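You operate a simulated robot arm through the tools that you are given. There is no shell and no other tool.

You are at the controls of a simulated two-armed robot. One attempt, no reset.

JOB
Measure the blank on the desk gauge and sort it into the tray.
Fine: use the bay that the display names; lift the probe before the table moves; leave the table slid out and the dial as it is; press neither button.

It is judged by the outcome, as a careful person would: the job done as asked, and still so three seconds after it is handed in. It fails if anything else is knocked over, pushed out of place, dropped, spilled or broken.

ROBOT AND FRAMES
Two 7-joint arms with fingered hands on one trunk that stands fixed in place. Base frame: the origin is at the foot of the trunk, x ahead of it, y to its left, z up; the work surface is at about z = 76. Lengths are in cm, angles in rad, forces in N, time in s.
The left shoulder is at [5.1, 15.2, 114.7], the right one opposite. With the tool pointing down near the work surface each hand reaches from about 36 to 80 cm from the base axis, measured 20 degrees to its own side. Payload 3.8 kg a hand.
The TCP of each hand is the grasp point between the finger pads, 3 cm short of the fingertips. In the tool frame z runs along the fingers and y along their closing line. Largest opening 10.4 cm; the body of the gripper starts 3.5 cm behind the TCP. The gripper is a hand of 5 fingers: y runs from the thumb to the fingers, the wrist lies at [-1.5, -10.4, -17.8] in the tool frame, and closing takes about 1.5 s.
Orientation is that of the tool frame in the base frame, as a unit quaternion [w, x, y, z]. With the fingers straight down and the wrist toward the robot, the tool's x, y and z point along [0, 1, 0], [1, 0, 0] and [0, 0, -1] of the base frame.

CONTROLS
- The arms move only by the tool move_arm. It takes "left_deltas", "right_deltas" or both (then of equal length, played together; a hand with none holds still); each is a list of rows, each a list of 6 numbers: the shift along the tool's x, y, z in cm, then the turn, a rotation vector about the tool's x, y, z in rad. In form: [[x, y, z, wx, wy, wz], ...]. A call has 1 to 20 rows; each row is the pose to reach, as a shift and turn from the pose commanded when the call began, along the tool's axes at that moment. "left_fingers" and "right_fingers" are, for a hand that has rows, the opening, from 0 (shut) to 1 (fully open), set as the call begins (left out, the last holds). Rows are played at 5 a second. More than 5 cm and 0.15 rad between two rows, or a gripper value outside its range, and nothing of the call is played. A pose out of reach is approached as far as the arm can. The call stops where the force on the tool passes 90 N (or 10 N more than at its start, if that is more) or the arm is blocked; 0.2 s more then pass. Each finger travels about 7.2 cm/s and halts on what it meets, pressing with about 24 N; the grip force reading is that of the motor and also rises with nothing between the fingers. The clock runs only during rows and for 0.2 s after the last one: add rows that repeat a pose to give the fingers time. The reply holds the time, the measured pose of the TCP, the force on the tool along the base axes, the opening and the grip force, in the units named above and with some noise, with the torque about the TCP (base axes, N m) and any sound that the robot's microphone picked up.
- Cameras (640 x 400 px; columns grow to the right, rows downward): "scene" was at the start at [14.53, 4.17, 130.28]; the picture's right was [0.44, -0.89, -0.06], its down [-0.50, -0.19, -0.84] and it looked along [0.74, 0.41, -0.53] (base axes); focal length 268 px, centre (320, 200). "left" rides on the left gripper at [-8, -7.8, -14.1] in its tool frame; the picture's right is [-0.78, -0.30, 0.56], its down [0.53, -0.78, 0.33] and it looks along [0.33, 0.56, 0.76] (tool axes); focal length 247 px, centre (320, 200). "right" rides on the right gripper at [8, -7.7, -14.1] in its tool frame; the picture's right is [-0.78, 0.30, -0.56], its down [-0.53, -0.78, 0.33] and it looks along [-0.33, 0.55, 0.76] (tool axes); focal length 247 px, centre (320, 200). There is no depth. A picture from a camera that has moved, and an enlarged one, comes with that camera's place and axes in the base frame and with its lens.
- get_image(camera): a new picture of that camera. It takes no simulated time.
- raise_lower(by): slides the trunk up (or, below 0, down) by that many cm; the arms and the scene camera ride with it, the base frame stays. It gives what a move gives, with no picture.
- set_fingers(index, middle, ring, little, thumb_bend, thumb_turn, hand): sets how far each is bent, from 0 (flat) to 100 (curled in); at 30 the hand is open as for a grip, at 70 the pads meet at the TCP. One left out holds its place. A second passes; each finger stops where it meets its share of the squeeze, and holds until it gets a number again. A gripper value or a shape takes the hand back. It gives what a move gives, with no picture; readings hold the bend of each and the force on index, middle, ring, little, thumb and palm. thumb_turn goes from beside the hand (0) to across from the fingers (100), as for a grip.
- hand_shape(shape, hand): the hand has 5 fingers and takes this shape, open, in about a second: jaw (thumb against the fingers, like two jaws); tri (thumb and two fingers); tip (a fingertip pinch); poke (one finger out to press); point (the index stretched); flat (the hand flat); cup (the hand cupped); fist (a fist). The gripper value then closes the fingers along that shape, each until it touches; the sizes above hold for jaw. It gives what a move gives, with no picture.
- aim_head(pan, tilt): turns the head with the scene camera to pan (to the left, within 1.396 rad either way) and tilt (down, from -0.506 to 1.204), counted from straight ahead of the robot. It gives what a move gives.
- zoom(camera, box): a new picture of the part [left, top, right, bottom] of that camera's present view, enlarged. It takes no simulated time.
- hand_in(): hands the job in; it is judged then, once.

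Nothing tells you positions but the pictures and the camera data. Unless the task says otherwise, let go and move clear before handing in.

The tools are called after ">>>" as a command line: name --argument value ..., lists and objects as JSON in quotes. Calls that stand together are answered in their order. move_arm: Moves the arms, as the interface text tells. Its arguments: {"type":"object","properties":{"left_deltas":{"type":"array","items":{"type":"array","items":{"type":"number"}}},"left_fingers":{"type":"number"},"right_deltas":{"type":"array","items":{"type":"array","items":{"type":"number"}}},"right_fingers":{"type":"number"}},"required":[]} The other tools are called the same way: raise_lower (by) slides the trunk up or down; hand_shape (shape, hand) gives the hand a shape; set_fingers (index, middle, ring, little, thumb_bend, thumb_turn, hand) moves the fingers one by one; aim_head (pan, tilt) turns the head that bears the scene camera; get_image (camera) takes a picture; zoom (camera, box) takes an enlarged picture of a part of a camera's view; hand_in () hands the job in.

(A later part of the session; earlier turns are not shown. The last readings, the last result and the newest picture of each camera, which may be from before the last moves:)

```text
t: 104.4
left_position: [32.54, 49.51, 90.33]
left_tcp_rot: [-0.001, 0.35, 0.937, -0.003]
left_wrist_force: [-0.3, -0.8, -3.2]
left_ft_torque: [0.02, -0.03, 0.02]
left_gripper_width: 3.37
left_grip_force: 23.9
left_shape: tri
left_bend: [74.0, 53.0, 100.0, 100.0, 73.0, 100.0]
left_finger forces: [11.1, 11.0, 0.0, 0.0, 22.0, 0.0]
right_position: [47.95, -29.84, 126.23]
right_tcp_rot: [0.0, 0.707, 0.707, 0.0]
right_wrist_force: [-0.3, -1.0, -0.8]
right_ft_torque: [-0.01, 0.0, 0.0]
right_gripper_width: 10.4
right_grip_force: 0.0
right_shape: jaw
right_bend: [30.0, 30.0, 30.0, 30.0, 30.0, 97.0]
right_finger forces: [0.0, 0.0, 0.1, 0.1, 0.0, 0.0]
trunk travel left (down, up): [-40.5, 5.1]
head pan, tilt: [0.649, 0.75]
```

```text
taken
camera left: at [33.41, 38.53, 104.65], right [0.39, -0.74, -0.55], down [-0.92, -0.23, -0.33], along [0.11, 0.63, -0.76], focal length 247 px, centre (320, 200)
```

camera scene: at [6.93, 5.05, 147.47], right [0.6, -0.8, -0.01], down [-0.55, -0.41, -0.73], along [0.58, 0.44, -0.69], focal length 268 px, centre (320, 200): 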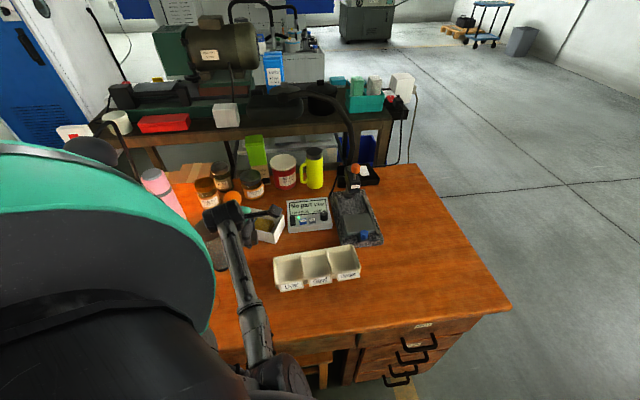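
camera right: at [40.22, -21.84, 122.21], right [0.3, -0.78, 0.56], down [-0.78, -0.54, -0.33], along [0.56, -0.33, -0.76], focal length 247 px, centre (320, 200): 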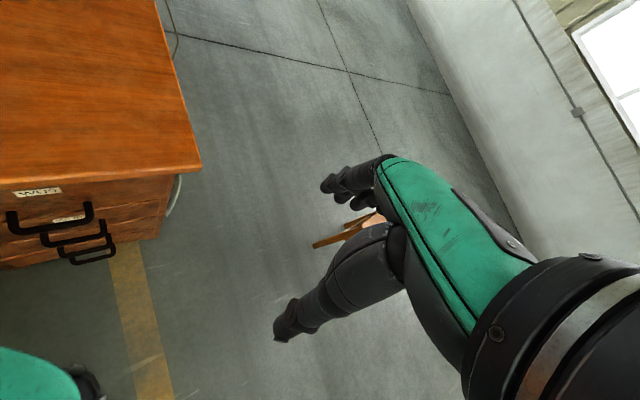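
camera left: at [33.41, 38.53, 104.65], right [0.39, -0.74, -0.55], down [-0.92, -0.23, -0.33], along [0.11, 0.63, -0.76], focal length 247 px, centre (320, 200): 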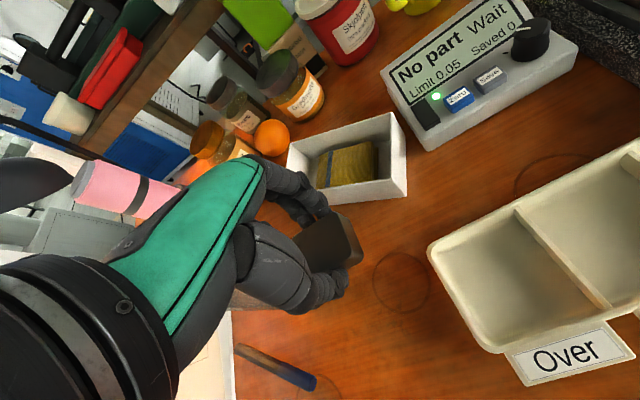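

The spot beneath is clear (box wall ≈7 cm away, ring stain beside it). Descending with a 1 cm extra margin from the white box.

>>> move_arm --left_deltas '[[0, -0.3, 2, 0, 0, 0], [0, -0.6, 4, 0, 0, 0], [0, -1, 6, 0, 0, 0], [0, -1, 8, 0, 0, 0], [0, -1, 9.5, 0, 0, 0], [0, -1, 10.4, 0, 0, 0], [0, -1, 10.4, 0, 0, 0]]'

>>> zoom --camera "left" --box '[220, 100, 460, 340]'

```text
t: 106.0
left_position: [32.9, 49.05, 80.93]
left_tcp_rot: [0.008, 0.352, 0.936, 0.004]
left_wrist_force: [0.3, 0.6, -3.1]
left_ft_torque: [-0.01, -0.02, -0.02]
left_gripper_width: 3.4
left_grip_force: 23.9
left_shape: tri
left_bend: [74.0, 53.0, 100.0, 100.0, 74.0, 100.0]
left_finger forces: [12.0, 12.0, 0.0, 0.0, 23.8, 0.0]
right_position: [48.0, -29.78, 126.11]
right_tcp_rot: [0.0, 0.707, 0.707, 0.0]
right_wrist_force: [-0.4, 0.2, -0.1]
right_ft_torque: [0.0, 0.01, 0.01]
right_gripper_width: 10.38
right_grip_force: 0.1
right_shape: jaw
right_bend: [30.0, 30.0, 30.0, 30.0, 30.0, 97.0]
right_finger forces: [0.0, 0.0, 0.1, 0.0, 0.0, 0.0]
trunk travel left (down, up): [-40.5, 5.1]
head pan, tilt: [0.649, 0.75]
```

```text
1.67 times, centred on (340, 220) of left
camera zoom: at [33.53, 37.97, 95.04], right [0.4, -0.73, -0.55], down [-0.91, -0.23, -0.35], along [0.13, 0.64, -0.76], focal length 412 px, centre (287, 167)
```

zoom: 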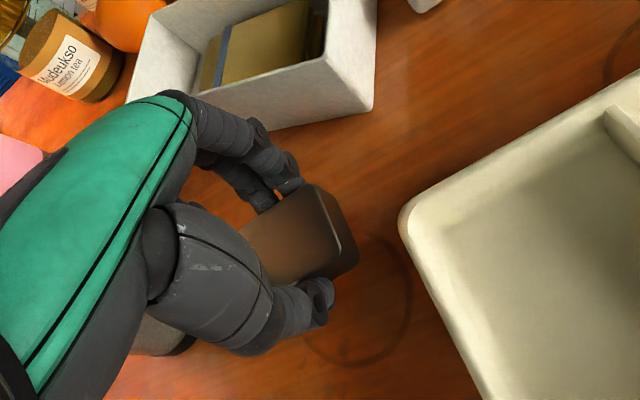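

>>> aim_head --pan 0.6 --tilt 1.1

>>> get_image --camera "scene"

>>> get_image --camera "left"

```text
t: 106.8
left_position: [32.62, 49.16, 80.86]
left_tcp_rot: [0.006, 0.351, 0.936, 0.005]
left_wrist_force: [-0.3, 0.3, -3.2]
left_ft_torque: [-0.02, -0.01, 0.0]
left_gripper_width: 3.37
left_grip_force: 24.5
left_shape: tri
left_bend: [74.0, 53.0, 100.0, 100.0, 74.0, 100.0]
left_finger forces: [12.0, 11.9, 0.0, 0.0, 23.9, 0.0]
right_position: [48.12, -29.74, 126.06]
right_tcp_rot: [0.0, 0.707, 0.708, 0.0]
right_wrist_force: [0.7, 0.3, 0.0]
right_ft_torque: [0.02, -0.04, 0.0]
right_gripper_width: 10.35
right_grip_force: 0.0
right_shape: jaw
right_bend: [30.0, 30.0, 30.0, 30.0, 30.0, 97.0]
right_finger forces: [0.0, 0.1, 0.1, 0.1, 0.0, 0.0]
trunk travel left (down, up): [-40.5, 5.1]
head pan, tilt: [0.6, 1.1]
```

```text
taken
camera scene: at [5.49, 3.64, 144.91], right [0.57, -0.82, 0.0], down [-0.74, -0.5, -0.45], along [0.37, 0.26, -0.89], focal length 268 px, centre (320, 200)
```

scene: 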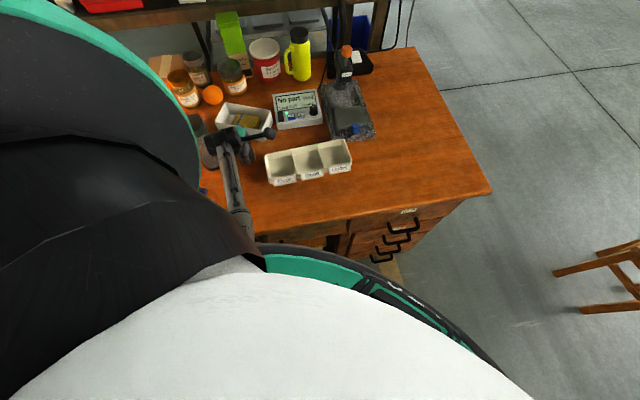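

```text
taken
camera left: at [33.4, 38.09, 95.06], right [0.4, -0.73, -0.55], down [-0.91, -0.23, -0.35], along [0.13, 0.64, -0.76], focal length 247 px, centre (320, 200)
```

left: 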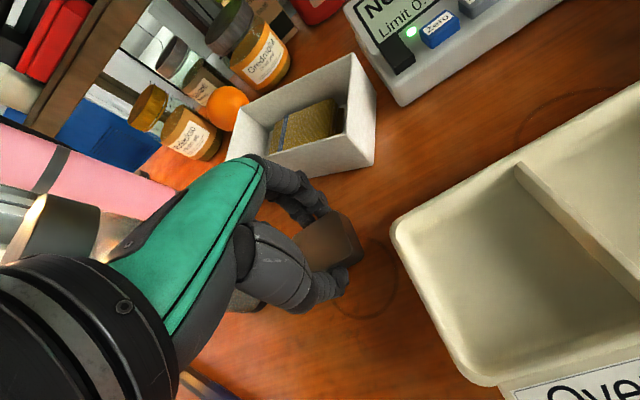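

The arm is again near its limit because the elbow hangs inside. I'll lift away and try turning the wrist clockwise high up, which should draw the elbow outward to the left.

>>> move_arm --left_deltas '[[0, 0, -3, 0, 0, 0], [0, 0.3, -7, 0, 0, 0], [0, 0.6, -11, 0, 0, 0.1], [-0.5, 1, -15, 0, 0, 0.2], [-1.5, 2, -19, 0, 0, 0.3], [-2.5, 3, -23, 0, 0, 0.4], [-3.5, 4, -27, 0, 0, 0.5], [-4, 5, -31, 0, 0, 0.6], [-4, 6, -34, 0, 0, 0.7], [-4, 7, -37, 0, 0, 0.8], [-4, 7, -38, 0, 0, 0.9], [-4, 7, -38, 0, 0, 0.9]]'

>>> aim_head --pan 0.65 --tilt 0.7

>>> get_image --camera "scene"

```text
t: 109.5
left_position: [39.48, 51.54, 118.11]
left_tcp_rot: [0.001, 0.724, 0.69, -0.003]
left_wrist_force: [0.8, -0.1, -2.7]
left_ft_torque: [0.0, -0.01, 0.0]
left_gripper_width: 3.38
left_grip_force: 24.3
left_shape: tri
left_bend: [74.0, 53.0, 100.0, 100.0, 74.0, 100.0]
left_finger forces: [11.5, 11.5, 0.1, 0.0, 23.0, 0.0]
right_position: [48.09, -29.74, 126.17]
right_tcp_rot: [0.0, 0.707, 0.707, 0.001]
right_wrist_force: [0.0, 0.1, -0.5]
right_ft_torque: [0.05, -0.03, 0.02]
right_gripper_width: 10.42
right_grip_force: 0.1
right_shape: jaw
right_bend: [30.0, 30.0, 30.0, 30.0, 30.0, 97.0]
right_finger forces: [0.1, 0.1, 0.0, 0.0, 0.1, 0.1]
trunk travel left (down, up): [-40.5, 5.1]
head pan, tilt: [0.6, 1.1]
```

```text
t: 110.3
left_position: [39.59, 51.59, 118.09]
left_tcp_rot: [-0.001, 0.724, 0.69, -0.003]
left_wrist_force: [-0.8, -0.3, -3.6]
left_ft_torque: [0.0, -0.02, -0.02]
left_gripper_width: 3.33
left_grip_force: 24.3
left_shape: tri
left_bend: [74.0, 53.0, 100.0, 100.0, 74.0, 100.0]
left_finger forces: [11.6, 11.4, 0.1, 0.0, 23.0, 0.0]
right_position: [47.99, -29.71, 126.11]
right_tcp_rot: [0.0, 0.706, 0.708, 0.0]
right_wrist_force: [0.8, -0.2, -0.6]
right_ft_torque: [-0.02, -0.01, 0.02]
right_gripper_width: 10.39
right_grip_force: 0.0
right_shape: jaw
right_bend: [30.0, 30.0, 30.0, 30.0, 30.0, 97.0]
right_finger forces: [0.0, 0.0, 0.0, 0.0, 0.0, 0.1]
trunk travel left (down, up): [-40.5, 5.1]
head pan, tilt: [0.649, 0.7]
```

```text
taken
camera scene: at [7.1, 5.2, 147.89], right [0.6, -0.8, 0.0], down [-0.52, -0.39, -0.76], along [0.6, 0.46, -0.65], focal length 268 px, centre (320, 200)
```

scene: 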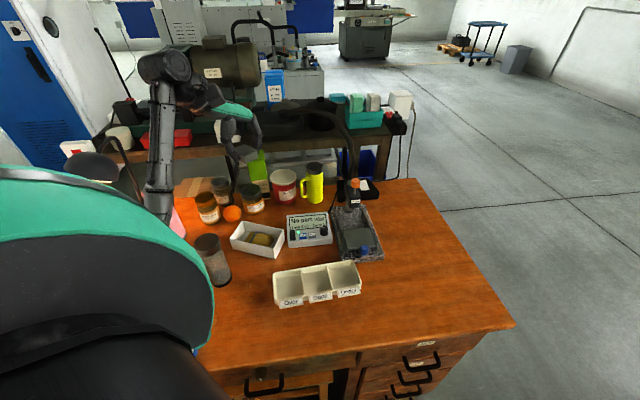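

That worked: the elbow has swung out to the left as it was at the start, and everything on the desk looks untouched. Coming back down in stages.

>>> move_arm --left_deltas '[[-0.5, -0.4, 2.5, 0, 0, -0.06], [-0.9, -0.8, 5, 0, 0, -0.12], [-1.4, -1.2, 7.5, 0, 0, -0.18], [-1.8, -1.7, 10, 0, 0, -0.24], [-2.3, -2.1, 12.5, 0, 0, -0.3], [-2.8, -2.5, 15, 0, 0, -0.36], [-3.2, -2.9, 17, 0, 0, -0.42], [-3.6, -3.3, 18, 0, 0, -0.483], [-3.6, -3.3, 18, 0, 0, -0.483]]'

>>> get_image --camera "scene"

>>> get_image --camera "left"

```text
t: 112.3
left_position: [36.08, 48.06, 100.11]
left_tcp_rot: [0.0, 0.537, 0.844, -0.003]
left_wrist_force: [0.2, -1.1, -4.5]
left_ft_torque: [0.03, 0.03, -0.01]
left_gripper_width: 3.32
left_grip_force: 24.0
left_shape: tri
left_bend: [74.0, 53.0, 100.0, 100.0, 74.0, 100.0]
left_finger forces: [11.5, 11.2, 0.0, 0.0, 22.6, 0.0]
right_position: [47.96, -29.78, 126.25]
right_tcp_rot: [-0.001, 0.707, 0.707, 0.001]
right_wrist_force: [0.8, -0.4, -0.2]
right_ft_torque: [-0.02, -0.02, 0.02]
right_gripper_width: 10.37
right_grip_force: 0.0
right_shape: jaw
right_bend: [30.0, 30.0, 30.0, 30.0, 30.0, 97.0]
right_finger forces: [0.1, 0.0, 0.0, 0.1, 0.0, 0.0]
trunk travel left (down, up): [-40.5, 5.1]
head pan, tilt: [0.649, 0.7]
```

```text
taken
camera scene: at [7.09, 5.2, 147.89], right [0.6, -0.8, 0.0], down [-0.52, -0.39, -0.76], along [0.6, 0.46, -0.65], focal length 268 px, centre (320, 200)
```

scene: 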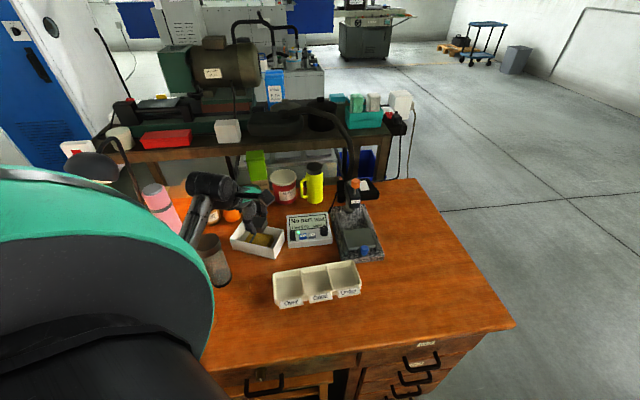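

```text
taken
camera left: at [32.4, 37.59, 114.33], right [0.06, -0.83, -0.55], down [-0.93, 0.16, -0.33], along [0.36, 0.53, -0.76], focal length 247 px, centre (320, 200)
```

left: 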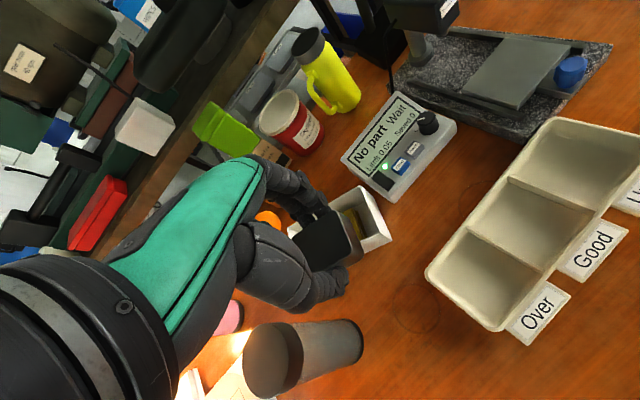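

>>> move_arm --left_deltas '[[0.5, -0.6, 2, 0, 0, -0.085], [1.1, -1.2, 4, 0, 0, -0.17], [1.6, -1.8, 6, 0, 0, -0.255], [2.1, -2.5, 8, 0, 0, -0.34], [2.65, -3.07, 10, 0, 0, -0.42], [2.65, -3.07, 10, 0, 0, -0.42]]'

>>> get_image --camera "scene"

>>> get_image --camera "left"

```text
t: 113.7
left_position: [32.0, 49.08, 90.18]
left_tcp_rot: [0.0, 0.35, 0.937, -0.003]
left_wrist_force: [-0.3, 0.0, -3.1]
left_ft_torque: [0.03, 0.01, 0.03]
left_gripper_width: 3.37
left_grip_force: 23.9
left_shape: tri
left_bend: [74.0, 53.0, 100.0, 100.0, 74.0, 100.0]
left_finger forces: [11.3, 11.2, 0.0, 0.1, 22.4, 0.1]
right_position: [47.98, -29.71, 126.25]
right_tcp_rot: [0.0, 0.707, 0.708, 0.0]
right_wrist_force: [-0.7, 0.0, 0.5]
right_ft_torque: [0.0, 0.02, 0.01]
right_gripper_width: 10.36
right_grip_force: 0.0
right_shape: jaw
right_bend: [30.0, 30.0, 30.0, 30.0, 30.0, 97.0]
right_finger forces: [0.0, 0.0, 0.0, 0.0, 0.0, 0.0]
trunk travel left (down, up): [-40.5, 5.1]
head pan, tilt: [0.649, 0.7]
```

```text
taken
camera scene: at [7.09, 5.2, 147.89], right [0.6, -0.8, 0.0], down [-0.52, -0.39, -0.76], along [0.6, 0.46, -0.65], focal length 268 px, centre (320, 200)
```

scene: 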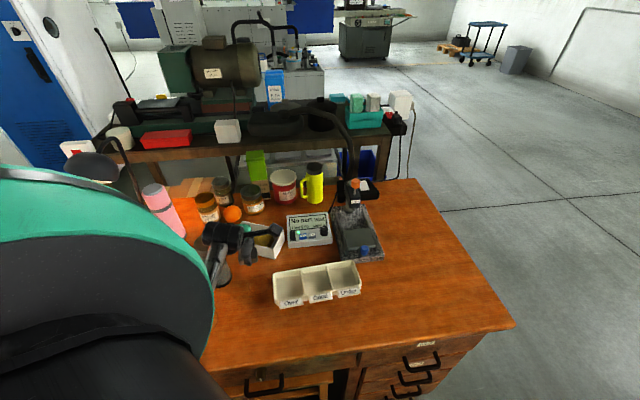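

```text
taken
camera left: at [32.98, 38.13, 104.34], right [0.39, -0.73, -0.56], down [-0.91, -0.24, -0.33], along [0.11, 0.64, -0.76], focal length 247 px, centre (320, 200)
```

left: 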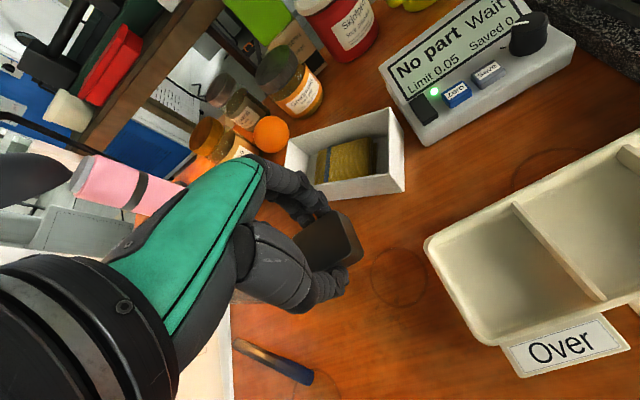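

>>> move_arm --left_deltas '[[0, -0.2, 2, 0, 0, 0], [0, -0.4, 4, 0, 0, 0], [0, -0.5, 6, 0, 0, 0], [0, -0.5, 8, 0, 0, 0], [0, -0.5, 9.3, 0, 0, 0], [0, -0.5, 10.2, 0, 0, 0], [0, -0.5, 10.2, 0, 0, 0]]'

>>> zoom --camera "left" --box '[180, 100, 460, 340]'

>>> zoom --camera "scene" --box '[160, 160, 380, 330]'

```text
t: 115.3
left_position: [31.74, 48.76, 79.82]
left_tcp_rot: [-0.001, 0.35, 0.937, -0.003]
left_wrist_force: [-0.6, -0.3, -2.7]
left_ft_torque: [0.0, -0.01, 0.03]
left_gripper_width: 3.33
left_grip_force: 23.5
left_shape: tri
left_bend: [74.0, 53.0, 100.0, 100.0, 74.0, 100.0]
left_finger forces: [11.3, 11.2, 0.0, 0.0, 22.3, 0.0]
right_position: [47.95, -29.81, 126.19]
right_tcp_rot: [0.0, 0.707, 0.707, 0.0]
right_wrist_force: [0.6, 0.4, -0.1]
right_ft_torque: [-0.01, 0.03, -0.01]
right_gripper_width: 10.39
right_grip_force: 0.1
right_shape: jaw
right_bend: [30.0, 30.0, 30.0, 30.0, 30.0, 97.0]
right_finger forces: [0.0, 0.0, 0.1, 0.0, 0.1, 0.0]
trunk travel left (down, up): [-40.5, 5.1]
head pan, tilt: [0.649, 0.7]
```

```text
1.67 times, centred on (320, 220) of left
camera zoom: at [32.67, 37.67, 94.18], right [0.39, -0.73, -0.56], down [-0.91, -0.24, -0.33], along [0.11, 0.64, -0.76], focal length 412 px, centre (320, 167)
```

zoom: 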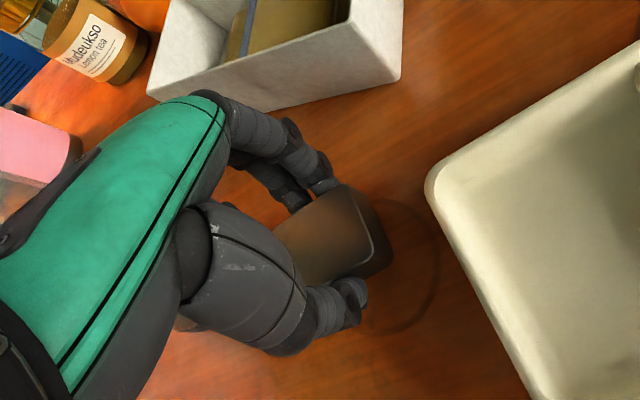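

```text
2.35 times, centred on (270, 245) of scene
camera zoom: at [7.08, 5.19, 147.89], right [0.6, -0.8, 0.0], down [-0.52, -0.39, -0.76], along [0.6, 0.46, -0.65], focal length 631 px, centre (438, 94)
```

zoom: 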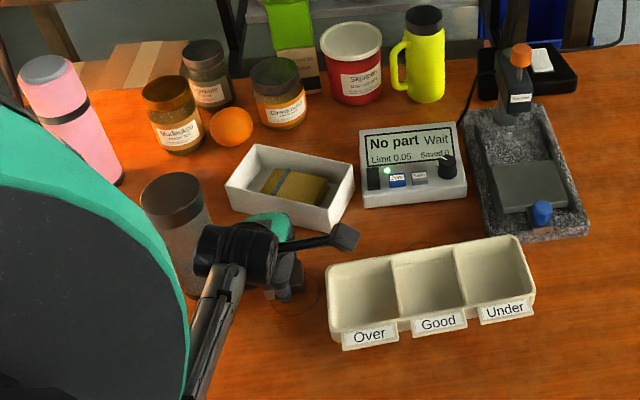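

Tracking is exact again and the raised head gives a very clear view. Setting the blank down.

>>> move_arm --left_deltas '[[0, 0, 0.3, 0, 0, 0], [0, 0, 0.55, 0, 0, 0], [0, 0, 0.7, 0, 0, 0], [0, 0, 0.7, 0, 0, 0]]'

```text
t: 116.3
left_position: [31.59, 48.7, 79.2]
left_tcp_rot: [-0.002, 0.35, 0.937, -0.002]
left_wrist_force: [-0.5, 0.2, -2.7]
left_ft_torque: [0.03, 0.01, 0.02]
left_gripper_width: 3.38
left_grip_force: 23.9
left_shape: tri
left_bend: [74.0, 53.0, 100.0, 100.0, 74.0, 100.0]
left_finger forces: [11.1, 11.3, 0.0, 0.1, 22.3, 0.1]
right_position: [48.0, -29.79, 126.11]
right_tcp_rot: [0.001, 0.707, 0.707, 0.001]
right_wrist_force: [1.1, 0.2, 0.2]
right_ft_torque: [0.01, -0.03, 0.02]
right_gripper_width: 10.38
right_grip_force: 0.1
right_shape: jaw
right_bend: [30.0, 30.0, 30.0, 30.0, 30.0, 97.0]
right_finger forces: [0.1, 0.0, 0.1, 0.0, 0.0, 0.1]
trunk travel left (down, up): [-40.5, 5.1]
head pan, tilt: [0.649, 0.7]
```

>>> move_arm --left_deltas '[[0, 0, 0.12, 0, 0, 0], [0, 0, 0.24, 0, 0, 0], [0, 0, 0.24, 0, 0, 0]]'

```text
t: 117.1
left_position: [31.71, 48.84, 79.05]
left_tcp_rot: [-0.001, 0.35, 0.937, -0.001]
left_wrist_force: [-0.5, 0.2, 6.1]
left_ft_torque: [0.07, -0.04, -0.03]
left_gripper_width: 3.39
left_grip_force: 24.5
left_shape: tri
left_bend: [74.0, 53.0, 100.0, 100.0, 74.0, 100.0]
left_finger forces: [11.6, 12.4, 0.0, 0.0, 24.8, 0.0]
right_position: [47.93, -29.92, 126.22]
right_tcp_rot: [0.0, 0.707, 0.707, 0.0]
right_wrist_force: [0.2, 0.2, -0.5]
right_ft_torque: [-0.01, 0.01, 0.01]
right_gripper_width: 10.38
right_grip_force: 0.0
right_shape: jaw
right_bend: [30.0, 30.0, 30.0, 30.0, 30.0, 97.0]
right_finger forces: [0.1, 0.0, 0.0, 0.1, 0.0, 0.0]
trunk travel left (down, up): [-40.5, 5.1]
head pan, tilt: [0.649, 0.7]
```

Blank is on the desk. Opening slightly, rising 0.85 cm, and re-gripping nearer the top.

>>> move_arm --left_deltas '[[0, 0, -0.05, 0, 0, 0], [0, 0, -0.1, 0, 0, 0], [0, 0, -0.2, 0, 0, 0]]' --left_fingers 0.47

>>> move_arm --left_deltas '[[0, 0, -0.3, 0, 0, 0], [0, 0, -0.73, 0, 0, 0], [0, 0, -0.73, 0, 0, 0]]'

>>> zoom --camera "left" --box '[180, 100, 460, 340]'

>>> zoom --camera "scene" --box '[210, 220, 310, 290]'

```text
t: 117.9
left_position: [31.66, 48.73, 79.19]
left_tcp_rot: [-0.001, 0.35, 0.937, -0.002]
left_wrist_force: [0.3, -0.1, 0.1]
left_ft_torque: [-0.01, -0.01, -0.02]
left_gripper_width: 4.84
left_grip_force: 0.0
left_shape: tri
left_bend: [74.0, 46.0, 99.0, 99.0, 71.0, 100.0]
left_finger forces: [0.1, 0.1, 0.1, 0.0, 0.0, 0.1]
right_position: [48.08, -29.74, 126.22]
right_tcp_rot: [0.0, 0.707, 0.707, 0.001]
right_wrist_force: [-0.2, 0.3, -0.2]
right_ft_torque: [0.02, 0.0, -0.02]
right_gripper_width: 10.43
right_grip_force: 0.0
right_shape: jaw
right_bend: [30.0, 30.0, 30.0, 30.0, 30.0, 97.0]
right_finger forces: [0.0, 0.0, 0.1, 0.0, 0.0, 0.0]
trunk travel left (down, up): [-40.5, 5.1]
head pan, tilt: [0.649, 0.7]
```

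```text
t: 118.7
left_position: [31.64, 48.65, 79.97]
left_tcp_rot: [0.0, 0.351, 0.937, -0.003]
left_wrist_force: [0.1, 0.4, -0.5]
left_ft_torque: [0.01, 0.04, -0.01]
left_gripper_width: 4.87
left_grip_force: 0.1
left_shape: tri
left_bend: [74.0, 46.0, 99.0, 99.0, 71.0, 100.0]
left_finger forces: [0.1, 0.0, 0.0, 0.0, 0.0, 0.0]
right_position: [48.01, -29.76, 126.15]
right_tcp_rot: [0.0, 0.707, 0.707, 0.001]
right_wrist_force: [-0.1, 0.2, -0.4]
right_ft_torque: [0.02, 0.03, -0.03]
right_gripper_width: 10.39
right_grip_force: 0.1
right_shape: jaw
right_bend: [30.0, 30.0, 30.0, 30.0, 30.0, 97.0]
right_finger forces: [0.1, 0.1, 0.1, 0.0, 0.1, 0.1]
trunk travel left (down, up): [-40.5, 5.1]
head pan, tilt: [0.649, 0.7]
```

```text
1.67 times, centred on (320, 220) of left
camera zoom: at [32.64, 37.65, 94.18], right [0.39, -0.73, -0.56], down [-0.91, -0.24, -0.33], along [0.11, 0.64, -0.76], focal length 412 px, centre (320, 167)
```

zoom: 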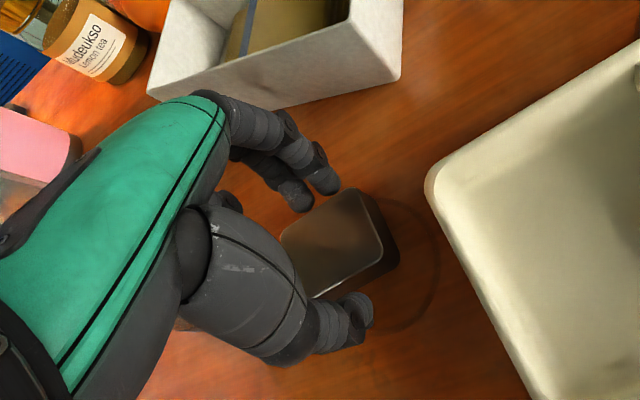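

```text
5.71 times, centred on (260, 255) of scene
camera zoom: at [7.06, 5.16, 147.9], right [0.6, -0.8, 0.0], down [-0.52, -0.39, -0.76], along [0.6, 0.46, -0.65], focal length 1532 px, centre (663, -114)
```

zoom: 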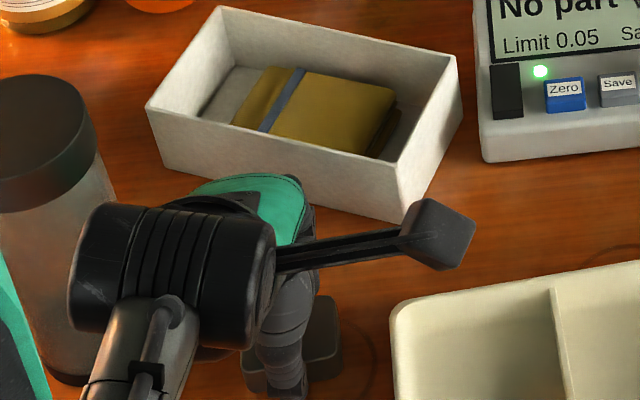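

>>> move_arm --left_deltas '[[0, 0, 0.05, 0, 0, 0], [0, 0, 0.05, 0, 0, 0], [0, 0, 0.05, 0, 0, 0], [0, 0, 0.05, 0, 0, 0], [0, 0, 0.05, 0, 0, 0], [0, 0, 0.05, 0, 0, 0]]' --left_fingers 0.25

>>> zoom --camera "left" --box '[180, 100, 460, 340]'

```text
t: 120.1
left_position: [31.75, 48.77, 79.9]
left_tcp_rot: [-0.001, 0.35, 0.937, -0.001]
left_wrist_force: [-0.5, 0.2, 0.9]
left_ft_torque: [-0.01, 0.04, 0.0]
left_gripper_width: 3.51
left_grip_force: 23.8
left_shape: tri
left_bend: [74.0, 52.0, 100.0, 100.0, 74.0, 100.0]
left_finger forces: [11.0, 10.6, 0.0, 0.0, 21.6, 0.1]
right_position: [47.88, -29.8, 126.18]
right_tcp_rot: [0.0, 0.707, 0.707, 0.0]
right_wrist_force: [0.4, -0.3, 0.8]
right_ft_torque: [-0.01, 0.0, -0.02]
right_gripper_width: 10.4
right_grip_force: 0.0
right_shape: jaw
right_bend: [30.0, 30.0, 30.0, 30.0, 30.0, 97.0]
right_finger forces: [0.0, 0.0, 0.1, 0.1, 0.0, 0.0]
trunk travel left (down, up): [-40.5, 5.1]
head pan, tilt: [0.649, 0.7]
```

```text
1.67 times, centred on (320, 220) of left
camera zoom: at [32.66, 37.64, 94.12], right [0.39, -0.73, -0.56], down [-0.91, -0.24, -0.33], along [0.11, 0.64, -0.76], focal length 412 px, centre (320, 167)
```

zoom: 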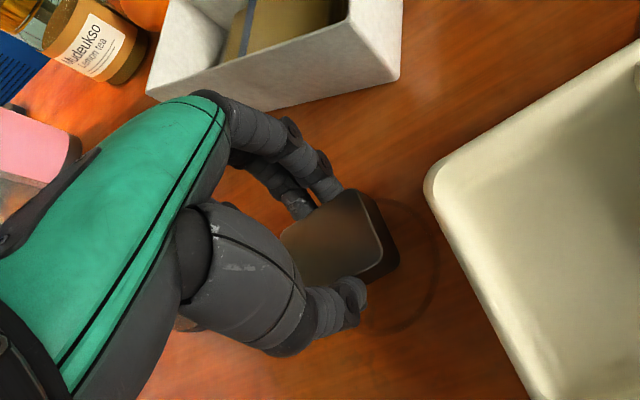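

The width (3.5 cm) shows a proper side grip. Lifting carefully and checking.

>>> move_arm --left_deltas '[[0, 0, -0.3, 0, 0, 0], [0, 0, -0.8, 0, 0, 0], [0, 0, -1.5, 0, 0, 0], [0, 0, -1.5, 0, 0, 0], [0, 0, -1.5, 0, 0, 0]]'

>>> zoom --camera "left" --box '[180, 100, 460, 340]'

```text
t: 121.3
left_position: [31.59, 48.71, 81.39]
left_tcp_rot: [0.0, 0.35, 0.937, -0.003]
left_wrist_force: [0.9, 0.5, -3.0]
left_ft_torque: [-0.01, -0.03, 0.01]
left_gripper_width: 3.49
left_grip_force: 23.6
left_shape: tri
left_bend: [74.0, 52.0, 100.0, 100.0, 74.0, 100.0]
left_finger forces: [10.8, 10.6, 0.0, 0.0, 21.5, 0.1]
right_position: [47.94, -29.82, 126.15]
right_tcp_rot: [0.0, 0.707, 0.707, 0.0]
right_wrist_force: [-0.2, 0.4, -0.6]
right_ft_torque: [-0.01, 0.03, -0.01]
right_gripper_width: 10.38
right_grip_force: 0.0
right_shape: jaw
right_bend: [30.0, 30.0, 30.0, 30.0, 30.0, 97.0]
right_finger forces: [0.0, 0.0, 0.0, 0.0, 0.1, 0.0]
trunk travel left (down, up): [-40.5, 5.1]
head pan, tilt: [0.649, 0.7]
```

```text
1.67 times, centred on (320, 220) of left
camera zoom: at [32.67, 37.71, 95.58], right [0.39, -0.73, -0.56], down [-0.91, -0.24, -0.33], along [0.11, 0.64, -0.76], focal length 412 px, centre (320, 167)
```

zoom: 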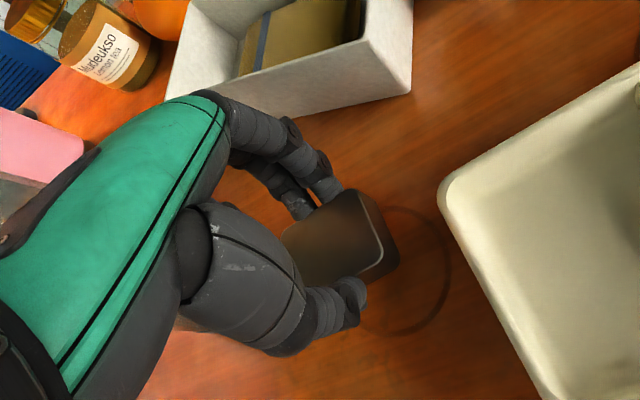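

Firm grip, blank level and centred under the hand. Raising and moving over the "Over" bay centre (≈36.0, 38.6).

>>> move_arm --left_deltas '[[0, 0, -2.5, 0, 0, 0], [0, 0, -5, 0, 0, 0], [-2, -1, -5, 0, 0, 0], [-4, -1.9, -5, 0, 0, 0], [-6, -2.9, -5, 0, 0, 0], [-8, -3.8, -5, 0, 0, 0], [-9.98, -4.78, -5, 0, 0, 0], [-9.98, -4.78, -5, 0, 0, 0]]'

>>> get_image --camera "left"

>>> zoom --camera "scene" --box '[200, 200, 380, 330]'

```text
t: 123.0
left_position: [35.7, 45.06, 88.88]
left_tcp_rot: [-0.036, 0.361, 0.929, 0.068]
left_wrist_force: [0.3, 0.4, -2.2]
left_ft_torque: [-0.02, 0.01, 0.01]
left_gripper_width: 3.49
left_grip_force: 24.0
left_shape: tri
left_bend: [74.0, 52.0, 100.0, 100.0, 74.0, 100.0]
left_finger forces: [10.7, 10.8, 0.0, 0.0, 21.9, 0.0]
right_position: [48.07, -29.85, 126.13]
right_tcp_rot: [0.0, 0.707, 0.707, -0.001]
right_wrist_force: [-0.5, -0.7, 0.1]
right_ft_torque: [-0.03, -0.02, 0.01]
right_gripper_width: 10.4
right_grip_force: 0.0
right_shape: jaw
right_bend: [30.0, 30.0, 30.0, 30.0, 30.0, 97.0]
right_finger forces: [0.0, 0.0, 0.0, 0.0, 0.0, 0.0]
trunk travel left (down, up): [-40.5, 5.1]
head pan, tilt: [0.649, 0.7]
stopped in row 8 (left hand): the arm was blocked; the commanded pose is now the measured one
```

```text
taken
camera left: at [36.61, 31.93, 101.21], right [0.36, -0.65, -0.67], down [-0.92, -0.16, -0.35], along [0.12, 0.74, -0.66], focal length 247 px, centre (320, 200)
```

left: 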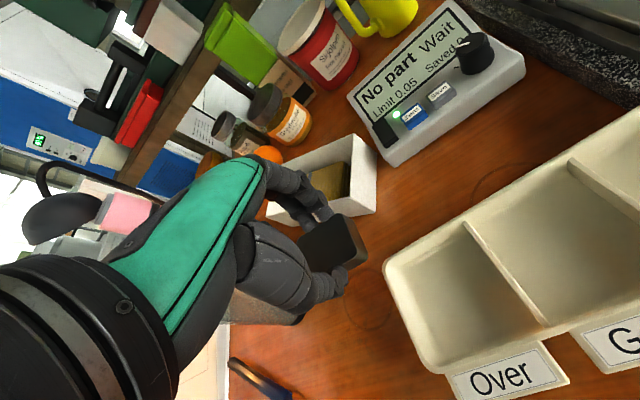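

```text
3.08 times, centred on (290, 265) of scene
camera zoom: at [7.12, 5.17, 147.89], right [0.6, -0.8, -0.01], down [-0.52, -0.39, -0.76], along [0.6, 0.46, -0.65], focal length 825 px, centre (412, 0)
```

zoom: 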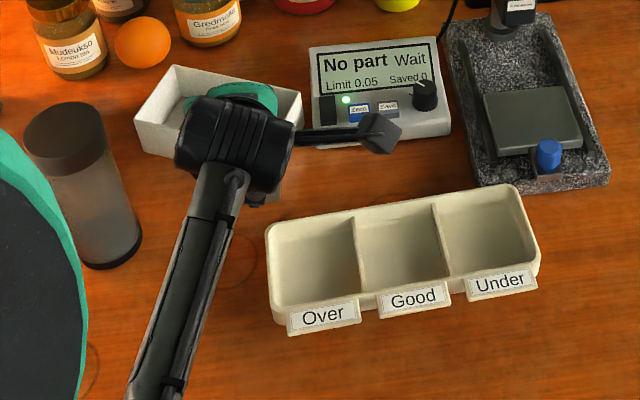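

Blocked again by the arm's own geometry with this hand heading. I'll rise and turn the hand a quarter turn (closing line along the tray instead), which keeps the wrist and elbow out to the left.

>>> move_arm --left_deltas '[[-0.3, 0.7, -4.4, 0, 0, 0], [-0.6, 1.4, -8.8, 0, 0, 0], [-0.88, 2.09, -13.1, -0.001, -0.014, 0.129], [-0.88, 2.09, -13.1, -0.002, -0.028, 0.257], [-0.88, 2.09, -13.1, -0.003, -0.043, 0.385], [-0.88, 2.09, -13.1, -0.003, -0.057, 0.514], [-0.88, 2.09, -13.1, -0.004, -0.071, 0.642], [-0.88, 2.09, -13.1, -0.005, -0.085, 0.771], [-0.88, 2.09, -13.1, -0.006, -0.099, 0.9], [-0.88, 2.09, -13.1, -0.007, -0.113, 1.028], [-0.88, 2.09, -13.1, -0.008, -0.128, 1.156], [-0.88, 2.09, -13.1, -0.009, -0.142, 1.285], [-0.88, 2.09, -13.1, -0.009, -0.156, 1.413], [-0.88, 2.09, -13.1, -0.01, -0.17, 1.5415], [-0.88, 2.09, -13.1, -0.01, -0.17, 1.5415]]'

>>> get_image --camera "scene"

>>> get_image --camera "left"

```text
t: 126.2
left_position: [38.02, 43.88, 101.84]
left_tcp_rot: [0.0, 0.91, 0.414, 0.0]
left_wrist_force: [0.1, 0.4, -2.8]
left_ft_torque: [-0.03, 0.02, -0.02]
left_gripper_width: 3.49
left_grip_force: 23.8
left_shape: tri
left_bend: [74.0, 52.0, 100.0, 100.0, 74.0, 100.0]
left_finger forces: [10.8, 10.5, 0.0, 0.0, 21.5, 0.1]
right_position: [47.93, -29.73, 126.28]
right_tcp_rot: [0.0, 0.707, 0.707, 0.0]
right_wrist_force: [0.0, -0.5, 0.3]
right_ft_torque: [0.0, 0.03, 0.04]
right_gripper_width: 10.37
right_grip_force: 0.0
right_shape: jaw
right_bend: [30.0, 30.0, 30.0, 30.0, 30.0, 97.0]
right_finger forces: [0.0, 0.0, 0.0, 0.1, 0.0, 0.0]
trunk travel left (down, up): [-40.5, 5.1]
head pan, tilt: [0.649, 0.7]
```

```text
taken
camera scene: at [7.08, 5.18, 147.89], right [0.6, -0.8, 0.0], down [-0.52, -0.39, -0.76], along [0.6, 0.46, -0.65], focal length 268 px, centre (320, 200)
```

scene: 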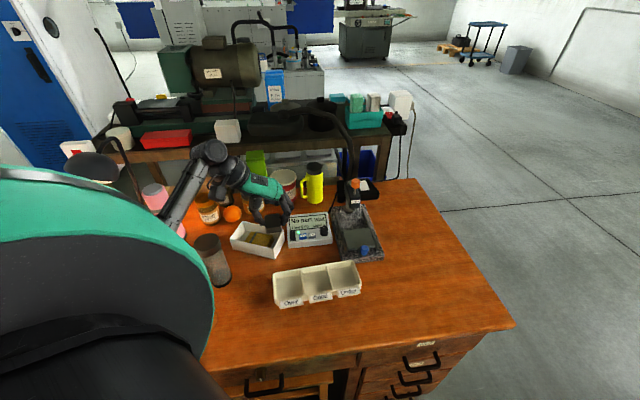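

```text
taken
camera left: at [26.87, 43.03, 116.11], right [-0.73, -0.39, -0.56], down [-0.23, 0.91, -0.33], along [0.64, -0.11, -0.76], focal length 247 px, centre (320, 200)
```

left: 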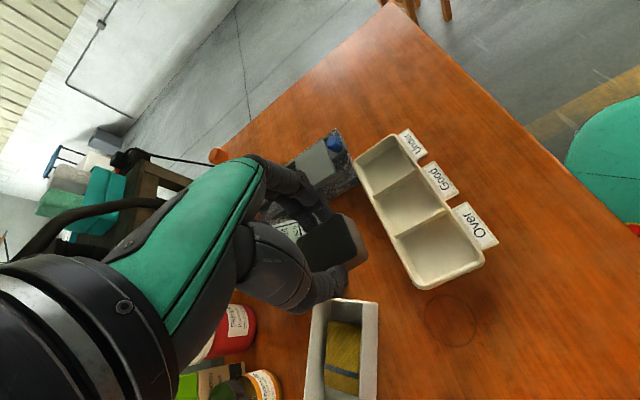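

Now the arm is in a natural posture with the elbow out. Moving over the "Over" bay and partly down.

>>> move_arm --left_deltas '[[-1.3, 0.5, 2, 0, 0, 0], [-2.6, 1, 4, 0, 0, 0], [-3.9, 1.5, 7, 0, 0, 0], [-5.14, 2.06, 10, 0, 0, 0], [-5.14, 2.06, 12, 0, 0, 0], [-5.14, 2.06, 12, 0, 0, 0]]'

>>> get_image --camera "left"

>>> zoom --camera "scene" --box '[220, 210, 380, 330]'

```text
t: 127.6
left_position: [36.16, 38.76, 89.94]
left_tcp_rot: [0.0, 0.91, 0.415, 0.0]
left_wrist_force: [-0.7, -0.3, -3.9]
left_ft_torque: [0.0, 0.01, -0.01]
left_gripper_width: 3.5
left_grip_force: 24.0
left_shape: tri
left_bend: [74.0, 52.0, 100.0, 100.0, 74.0, 100.0]
left_finger forces: [10.7, 10.7, 0.1, 0.0, 21.4, 0.0]
right_position: [48.01, -29.81, 126.25]
right_tcp_rot: [0.0, 0.707, 0.707, 0.001]
right_wrist_force: [0.2, 0.7, -0.7]
right_ft_torque: [-0.03, 0.01, -0.01]
right_gripper_width: 10.37
right_grip_force: 0.0
right_shape: jaw
right_bend: [30.0, 30.0, 30.0, 30.0, 30.0, 97.0]
right_finger forces: [0.1, 0.1, 0.0, 0.1, 0.0, 0.0]
trunk travel left (down, up): [-40.5, 5.1]
head pan, tilt: [0.649, 0.7]
```

```text
taken
camera left: at [25.04, 37.84, 104.13], right [-0.73, -0.39, -0.56], down [-0.24, 0.91, -0.33], along [0.64, -0.11, -0.76], focal length 247 px, centre (320, 200)
```

left: 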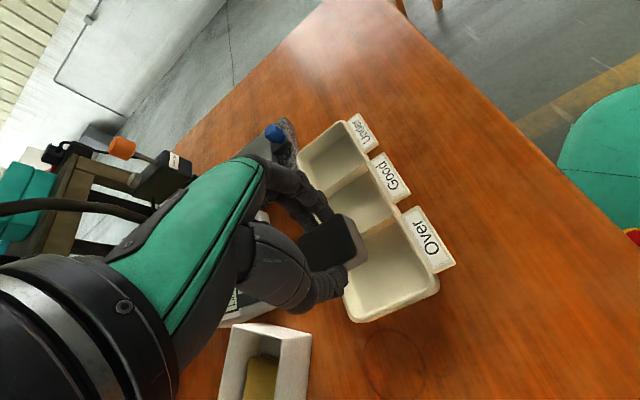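

```text
3.33 times, centred on (300, 270) of scene
camera zoom: at [7.09, 5.19, 147.89], right [0.6, -0.8, 0.0], down [-0.52, -0.39, -0.76], along [0.6, 0.46, -0.65], focal length 894 px, centre (387, -33)
```

zoom: 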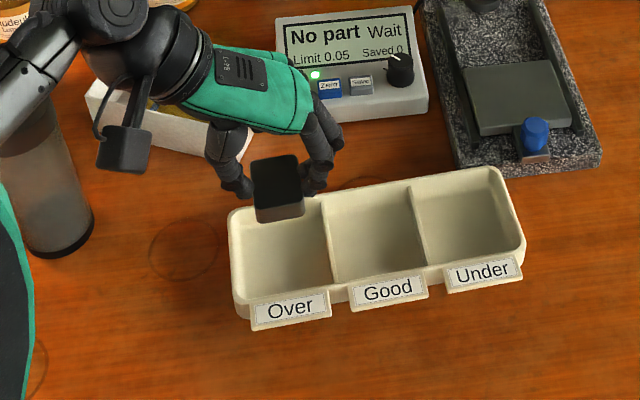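

The blank hangs clear below the fingertips, right over the "Over" bay. Lowering to just inside the rim.

>>> move_arm --left_deltas '[[0, 0, 2, 0, 0, 0], [0, 0, 4, 0, 0, 0], [0, 0, 5.5, 0, 0, 0], [0, 0, 6.7, 0, 0, 0], [0, 0, 6.7, 0, 0, 0]]'

>>> zoom --camera "left" --box '[250, 120, 450, 320]'

>>> zoom --camera "scene" --box '[250, 225, 350, 315]'

```text
t: 128.8
left_position: [36.18, 38.71, 83.22]
left_tcp_rot: [-0.001, 0.91, 0.415, 0.001]
left_wrist_force: [-0.3, -0.3, -2.9]
left_ft_torque: [0.0, 0.02, 0.01]
left_gripper_width: 3.44
left_grip_force: 24.4
left_shape: tri
left_bend: [74.0, 52.0, 100.0, 100.0, 74.0, 100.0]
left_finger forces: [10.9, 10.6, 0.0, 0.0, 21.3, 0.0]
right_position: [47.91, -29.84, 126.14]
right_tcp_rot: [0.0, 0.707, 0.707, 0.0]
right_wrist_force: [-0.5, -0.2, 0.4]
right_ft_torque: [0.03, 0.0, 0.0]
right_gripper_width: 10.39
right_grip_force: 0.1
right_shape: jaw
right_bend: [30.0, 30.0, 30.0, 30.0, 30.0, 97.0]
right_finger forces: [0.0, 0.0, 0.0, 0.0, 0.1, 0.1]
trunk travel left (down, up): [-40.5, 5.1]
head pan, tilt: [0.649, 0.7]
```

```text
2.00 times, centred on (350, 220) of left
camera zoom: at [25.06, 37.8, 97.39], right [-0.73, -0.39, -0.56], down [-0.24, 0.91, -0.33], along [0.64, -0.11, -0.76], focal length 494 px, centre (260, 160)
```

zoom: 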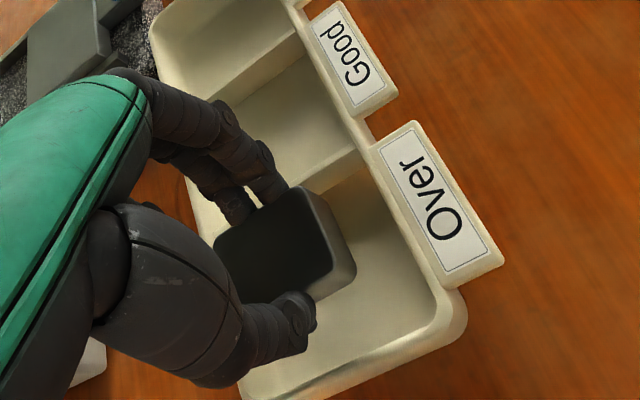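

```text
4.44 times, centred on (300, 270) of scene
camera zoom: at [7.08, 5.19, 147.89], right [0.6, -0.8, 0.0], down [-0.52, -0.39, -0.76], along [0.6, 0.46, -0.65], focal length 1192 px, centre (409, -111)
```

zoom: 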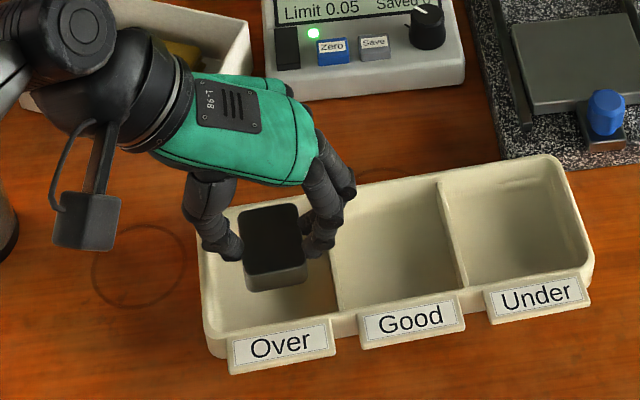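

>>> zoom --camera "scene" --box '[285, 240, 330, 275]'

>>> zoom --camera "left" --box '[310, 190, 390, 290]'

```text
11.43 times, centred on (308, 258) of scene
camera zoom: at [7.08, 5.19, 147.89], right [0.6, -0.8, 0.0], down [-0.52, -0.39, -0.76], along [0.6, 0.46, -0.65], focal length 3064 px, centre (463, -457)
```

zoom: 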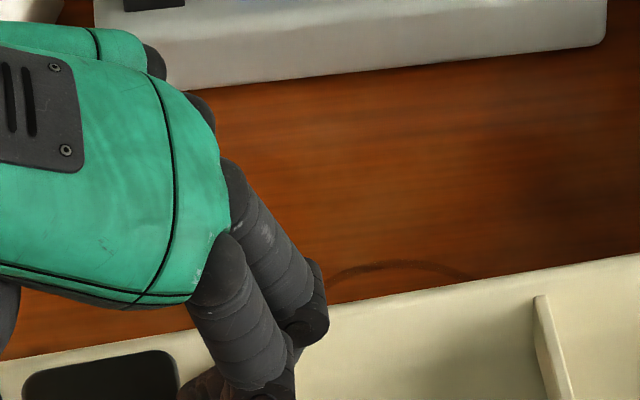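

```text
4.00 times, centred on (350, 240) of left
camera zoom: at [25.06, 37.8, 97.39], right [-0.73, -0.39, -0.56], down [-0.24, 0.91, -0.33], along [0.64, -0.11, -0.76], focal length 988 px, centre (200, 40)
```

zoom: 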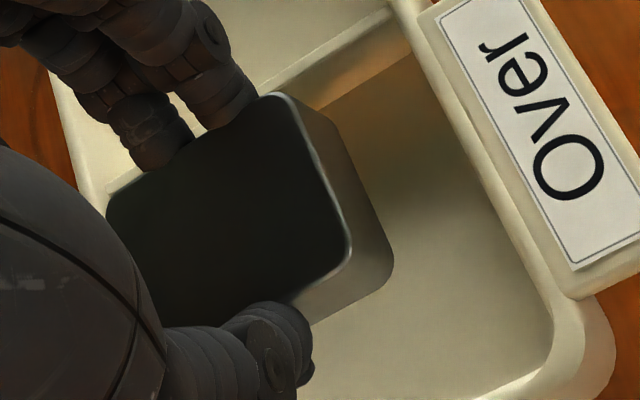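

>>> move_arm --left_deltas '[[0, 0, 0.5, 0, 0, 0], [0, 0, 1, 0, 0, 0], [0, 0, 1.5, 0, 0, 0], [0, 0, 1.9, 0, 0, 0], [0, 0, 1.9, 0, 0, 0]]'

>>> zoom --camera "scene" --box '[262, 240, 332, 295]'

>>> zoom --camera "left" --box '[300, 180, 400, 300]'

```text
t: 130.0
left_position: [36.18, 38.72, 81.37]
left_tcp_rot: [0.0, 0.91, 0.415, 0.001]
left_wrist_force: [0.3, -0.3, -2.8]
left_ft_torque: [0.05, 0.01, -0.01]
left_gripper_width: 3.5
left_grip_force: 23.6
left_shape: tri
left_bend: [74.0, 52.0, 100.0, 100.0, 74.0, 100.0]
left_finger forces: [10.8, 10.6, 0.1, 0.0, 21.5, 0.1]
right_position: [48.01, -29.86, 126.2]
right_tcp_rot: [0.0, 0.707, 0.707, 0.0]
right_wrist_force: [-0.1, 0.3, -0.4]
right_ft_torque: [0.02, 0.01, -0.01]
right_gripper_width: 10.41
right_grip_force: 0.0
right_shape: jaw
right_bend: [30.0, 30.0, 30.0, 30.0, 30.0, 97.0]
right_finger forces: [0.0, 0.1, 0.0, 0.1, 0.0, 0.0]
trunk travel left (down, up): [-40.5, 5.1]
head pan, tilt: [0.649, 0.7]
```

```text
7.27 times, centred on (297, 268) of scene
camera zoom: at [7.08, 5.19, 147.89], right [0.6, -0.8, 0.0], down [-0.52, -0.39, -0.76], along [0.6, 0.46, -0.65], focal length 1950 px, centre (487, -291)
```

zoom: 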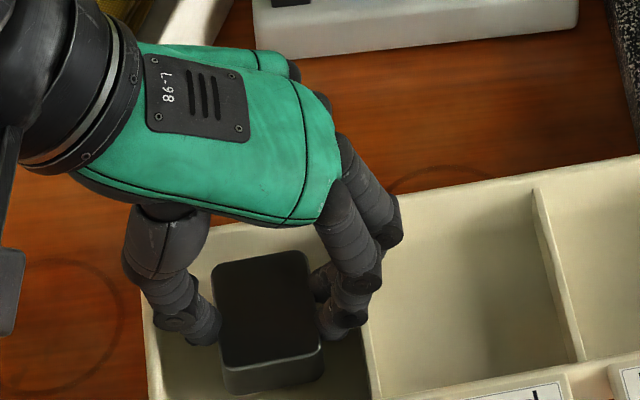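

```text
3.33 times, centred on (350, 240) of left
camera zoom: at [25.04, 37.81, 95.52], right [-0.73, -0.39, -0.56], down [-0.24, 0.91, -0.33], along [0.64, -0.11, -0.76], focal length 823 px, centre (220, 67)
```

zoom: 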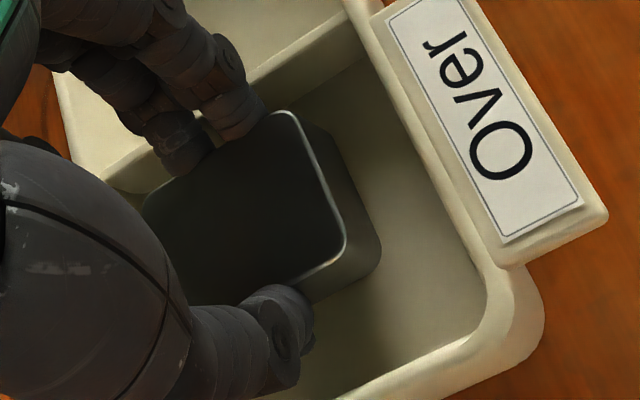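

>>> move_arm --left_deltas '[[0, 0, 0.15, 0, 0, 0], [0, 0, 0.3, 0, 0, 0], [0, 0, 0.3, 0, 0, 0]]'

>>> zoom --camera "left" --box '[300, 180, 400, 300]'

```text
t: 130.8
left_position: [36.14, 38.73, 80.97]
left_tcp_rot: [0.0, 0.91, 0.415, 0.0]
left_wrist_force: [0.8, 0.4, -3.2]
left_ft_torque: [-0.02, 0.01, 0.04]
left_gripper_width: 3.46
left_grip_force: 24.2
left_shape: tri
left_bend: [74.0, 52.0, 100.0, 100.0, 74.0, 100.0]
left_finger forces: [10.9, 10.5, 0.1, 0.1, 21.5, 0.0]
right_position: [48.0, -29.8, 126.19]
right_tcp_rot: [0.0, 0.707, 0.707, 0.0]
right_wrist_force: [0.5, -0.1, 0.1]
right_ft_torque: [0.03, 0.03, -0.01]
right_gripper_width: 10.41
right_grip_force: 0.0
right_shape: jaw
right_bend: [30.0, 30.0, 30.0, 30.0, 30.0, 97.0]
right_finger forces: [0.0, 0.0, 0.0, 0.0, 0.0, 0.0]
trunk travel left (down, up): [-40.5, 5.1]
head pan, tilt: [0.649, 0.7]
```

```text
3.33 times, centred on (350, 240) of left
camera zoom: at [25.08, 37.8, 95.2], right [-0.73, -0.39, -0.56], down [-0.24, 0.91, -0.33], along [0.64, -0.11, -0.76], focal length 823 px, centre (220, 67)
```

zoom: 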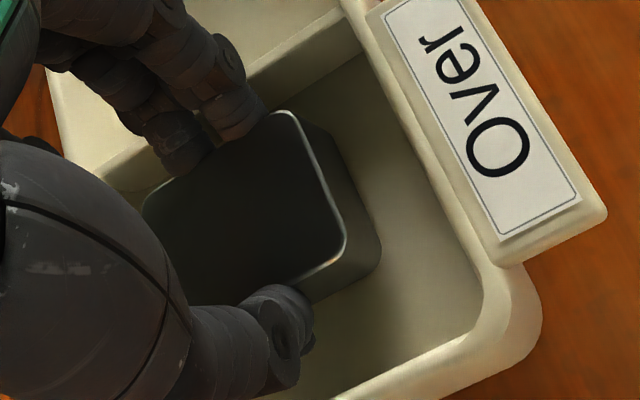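

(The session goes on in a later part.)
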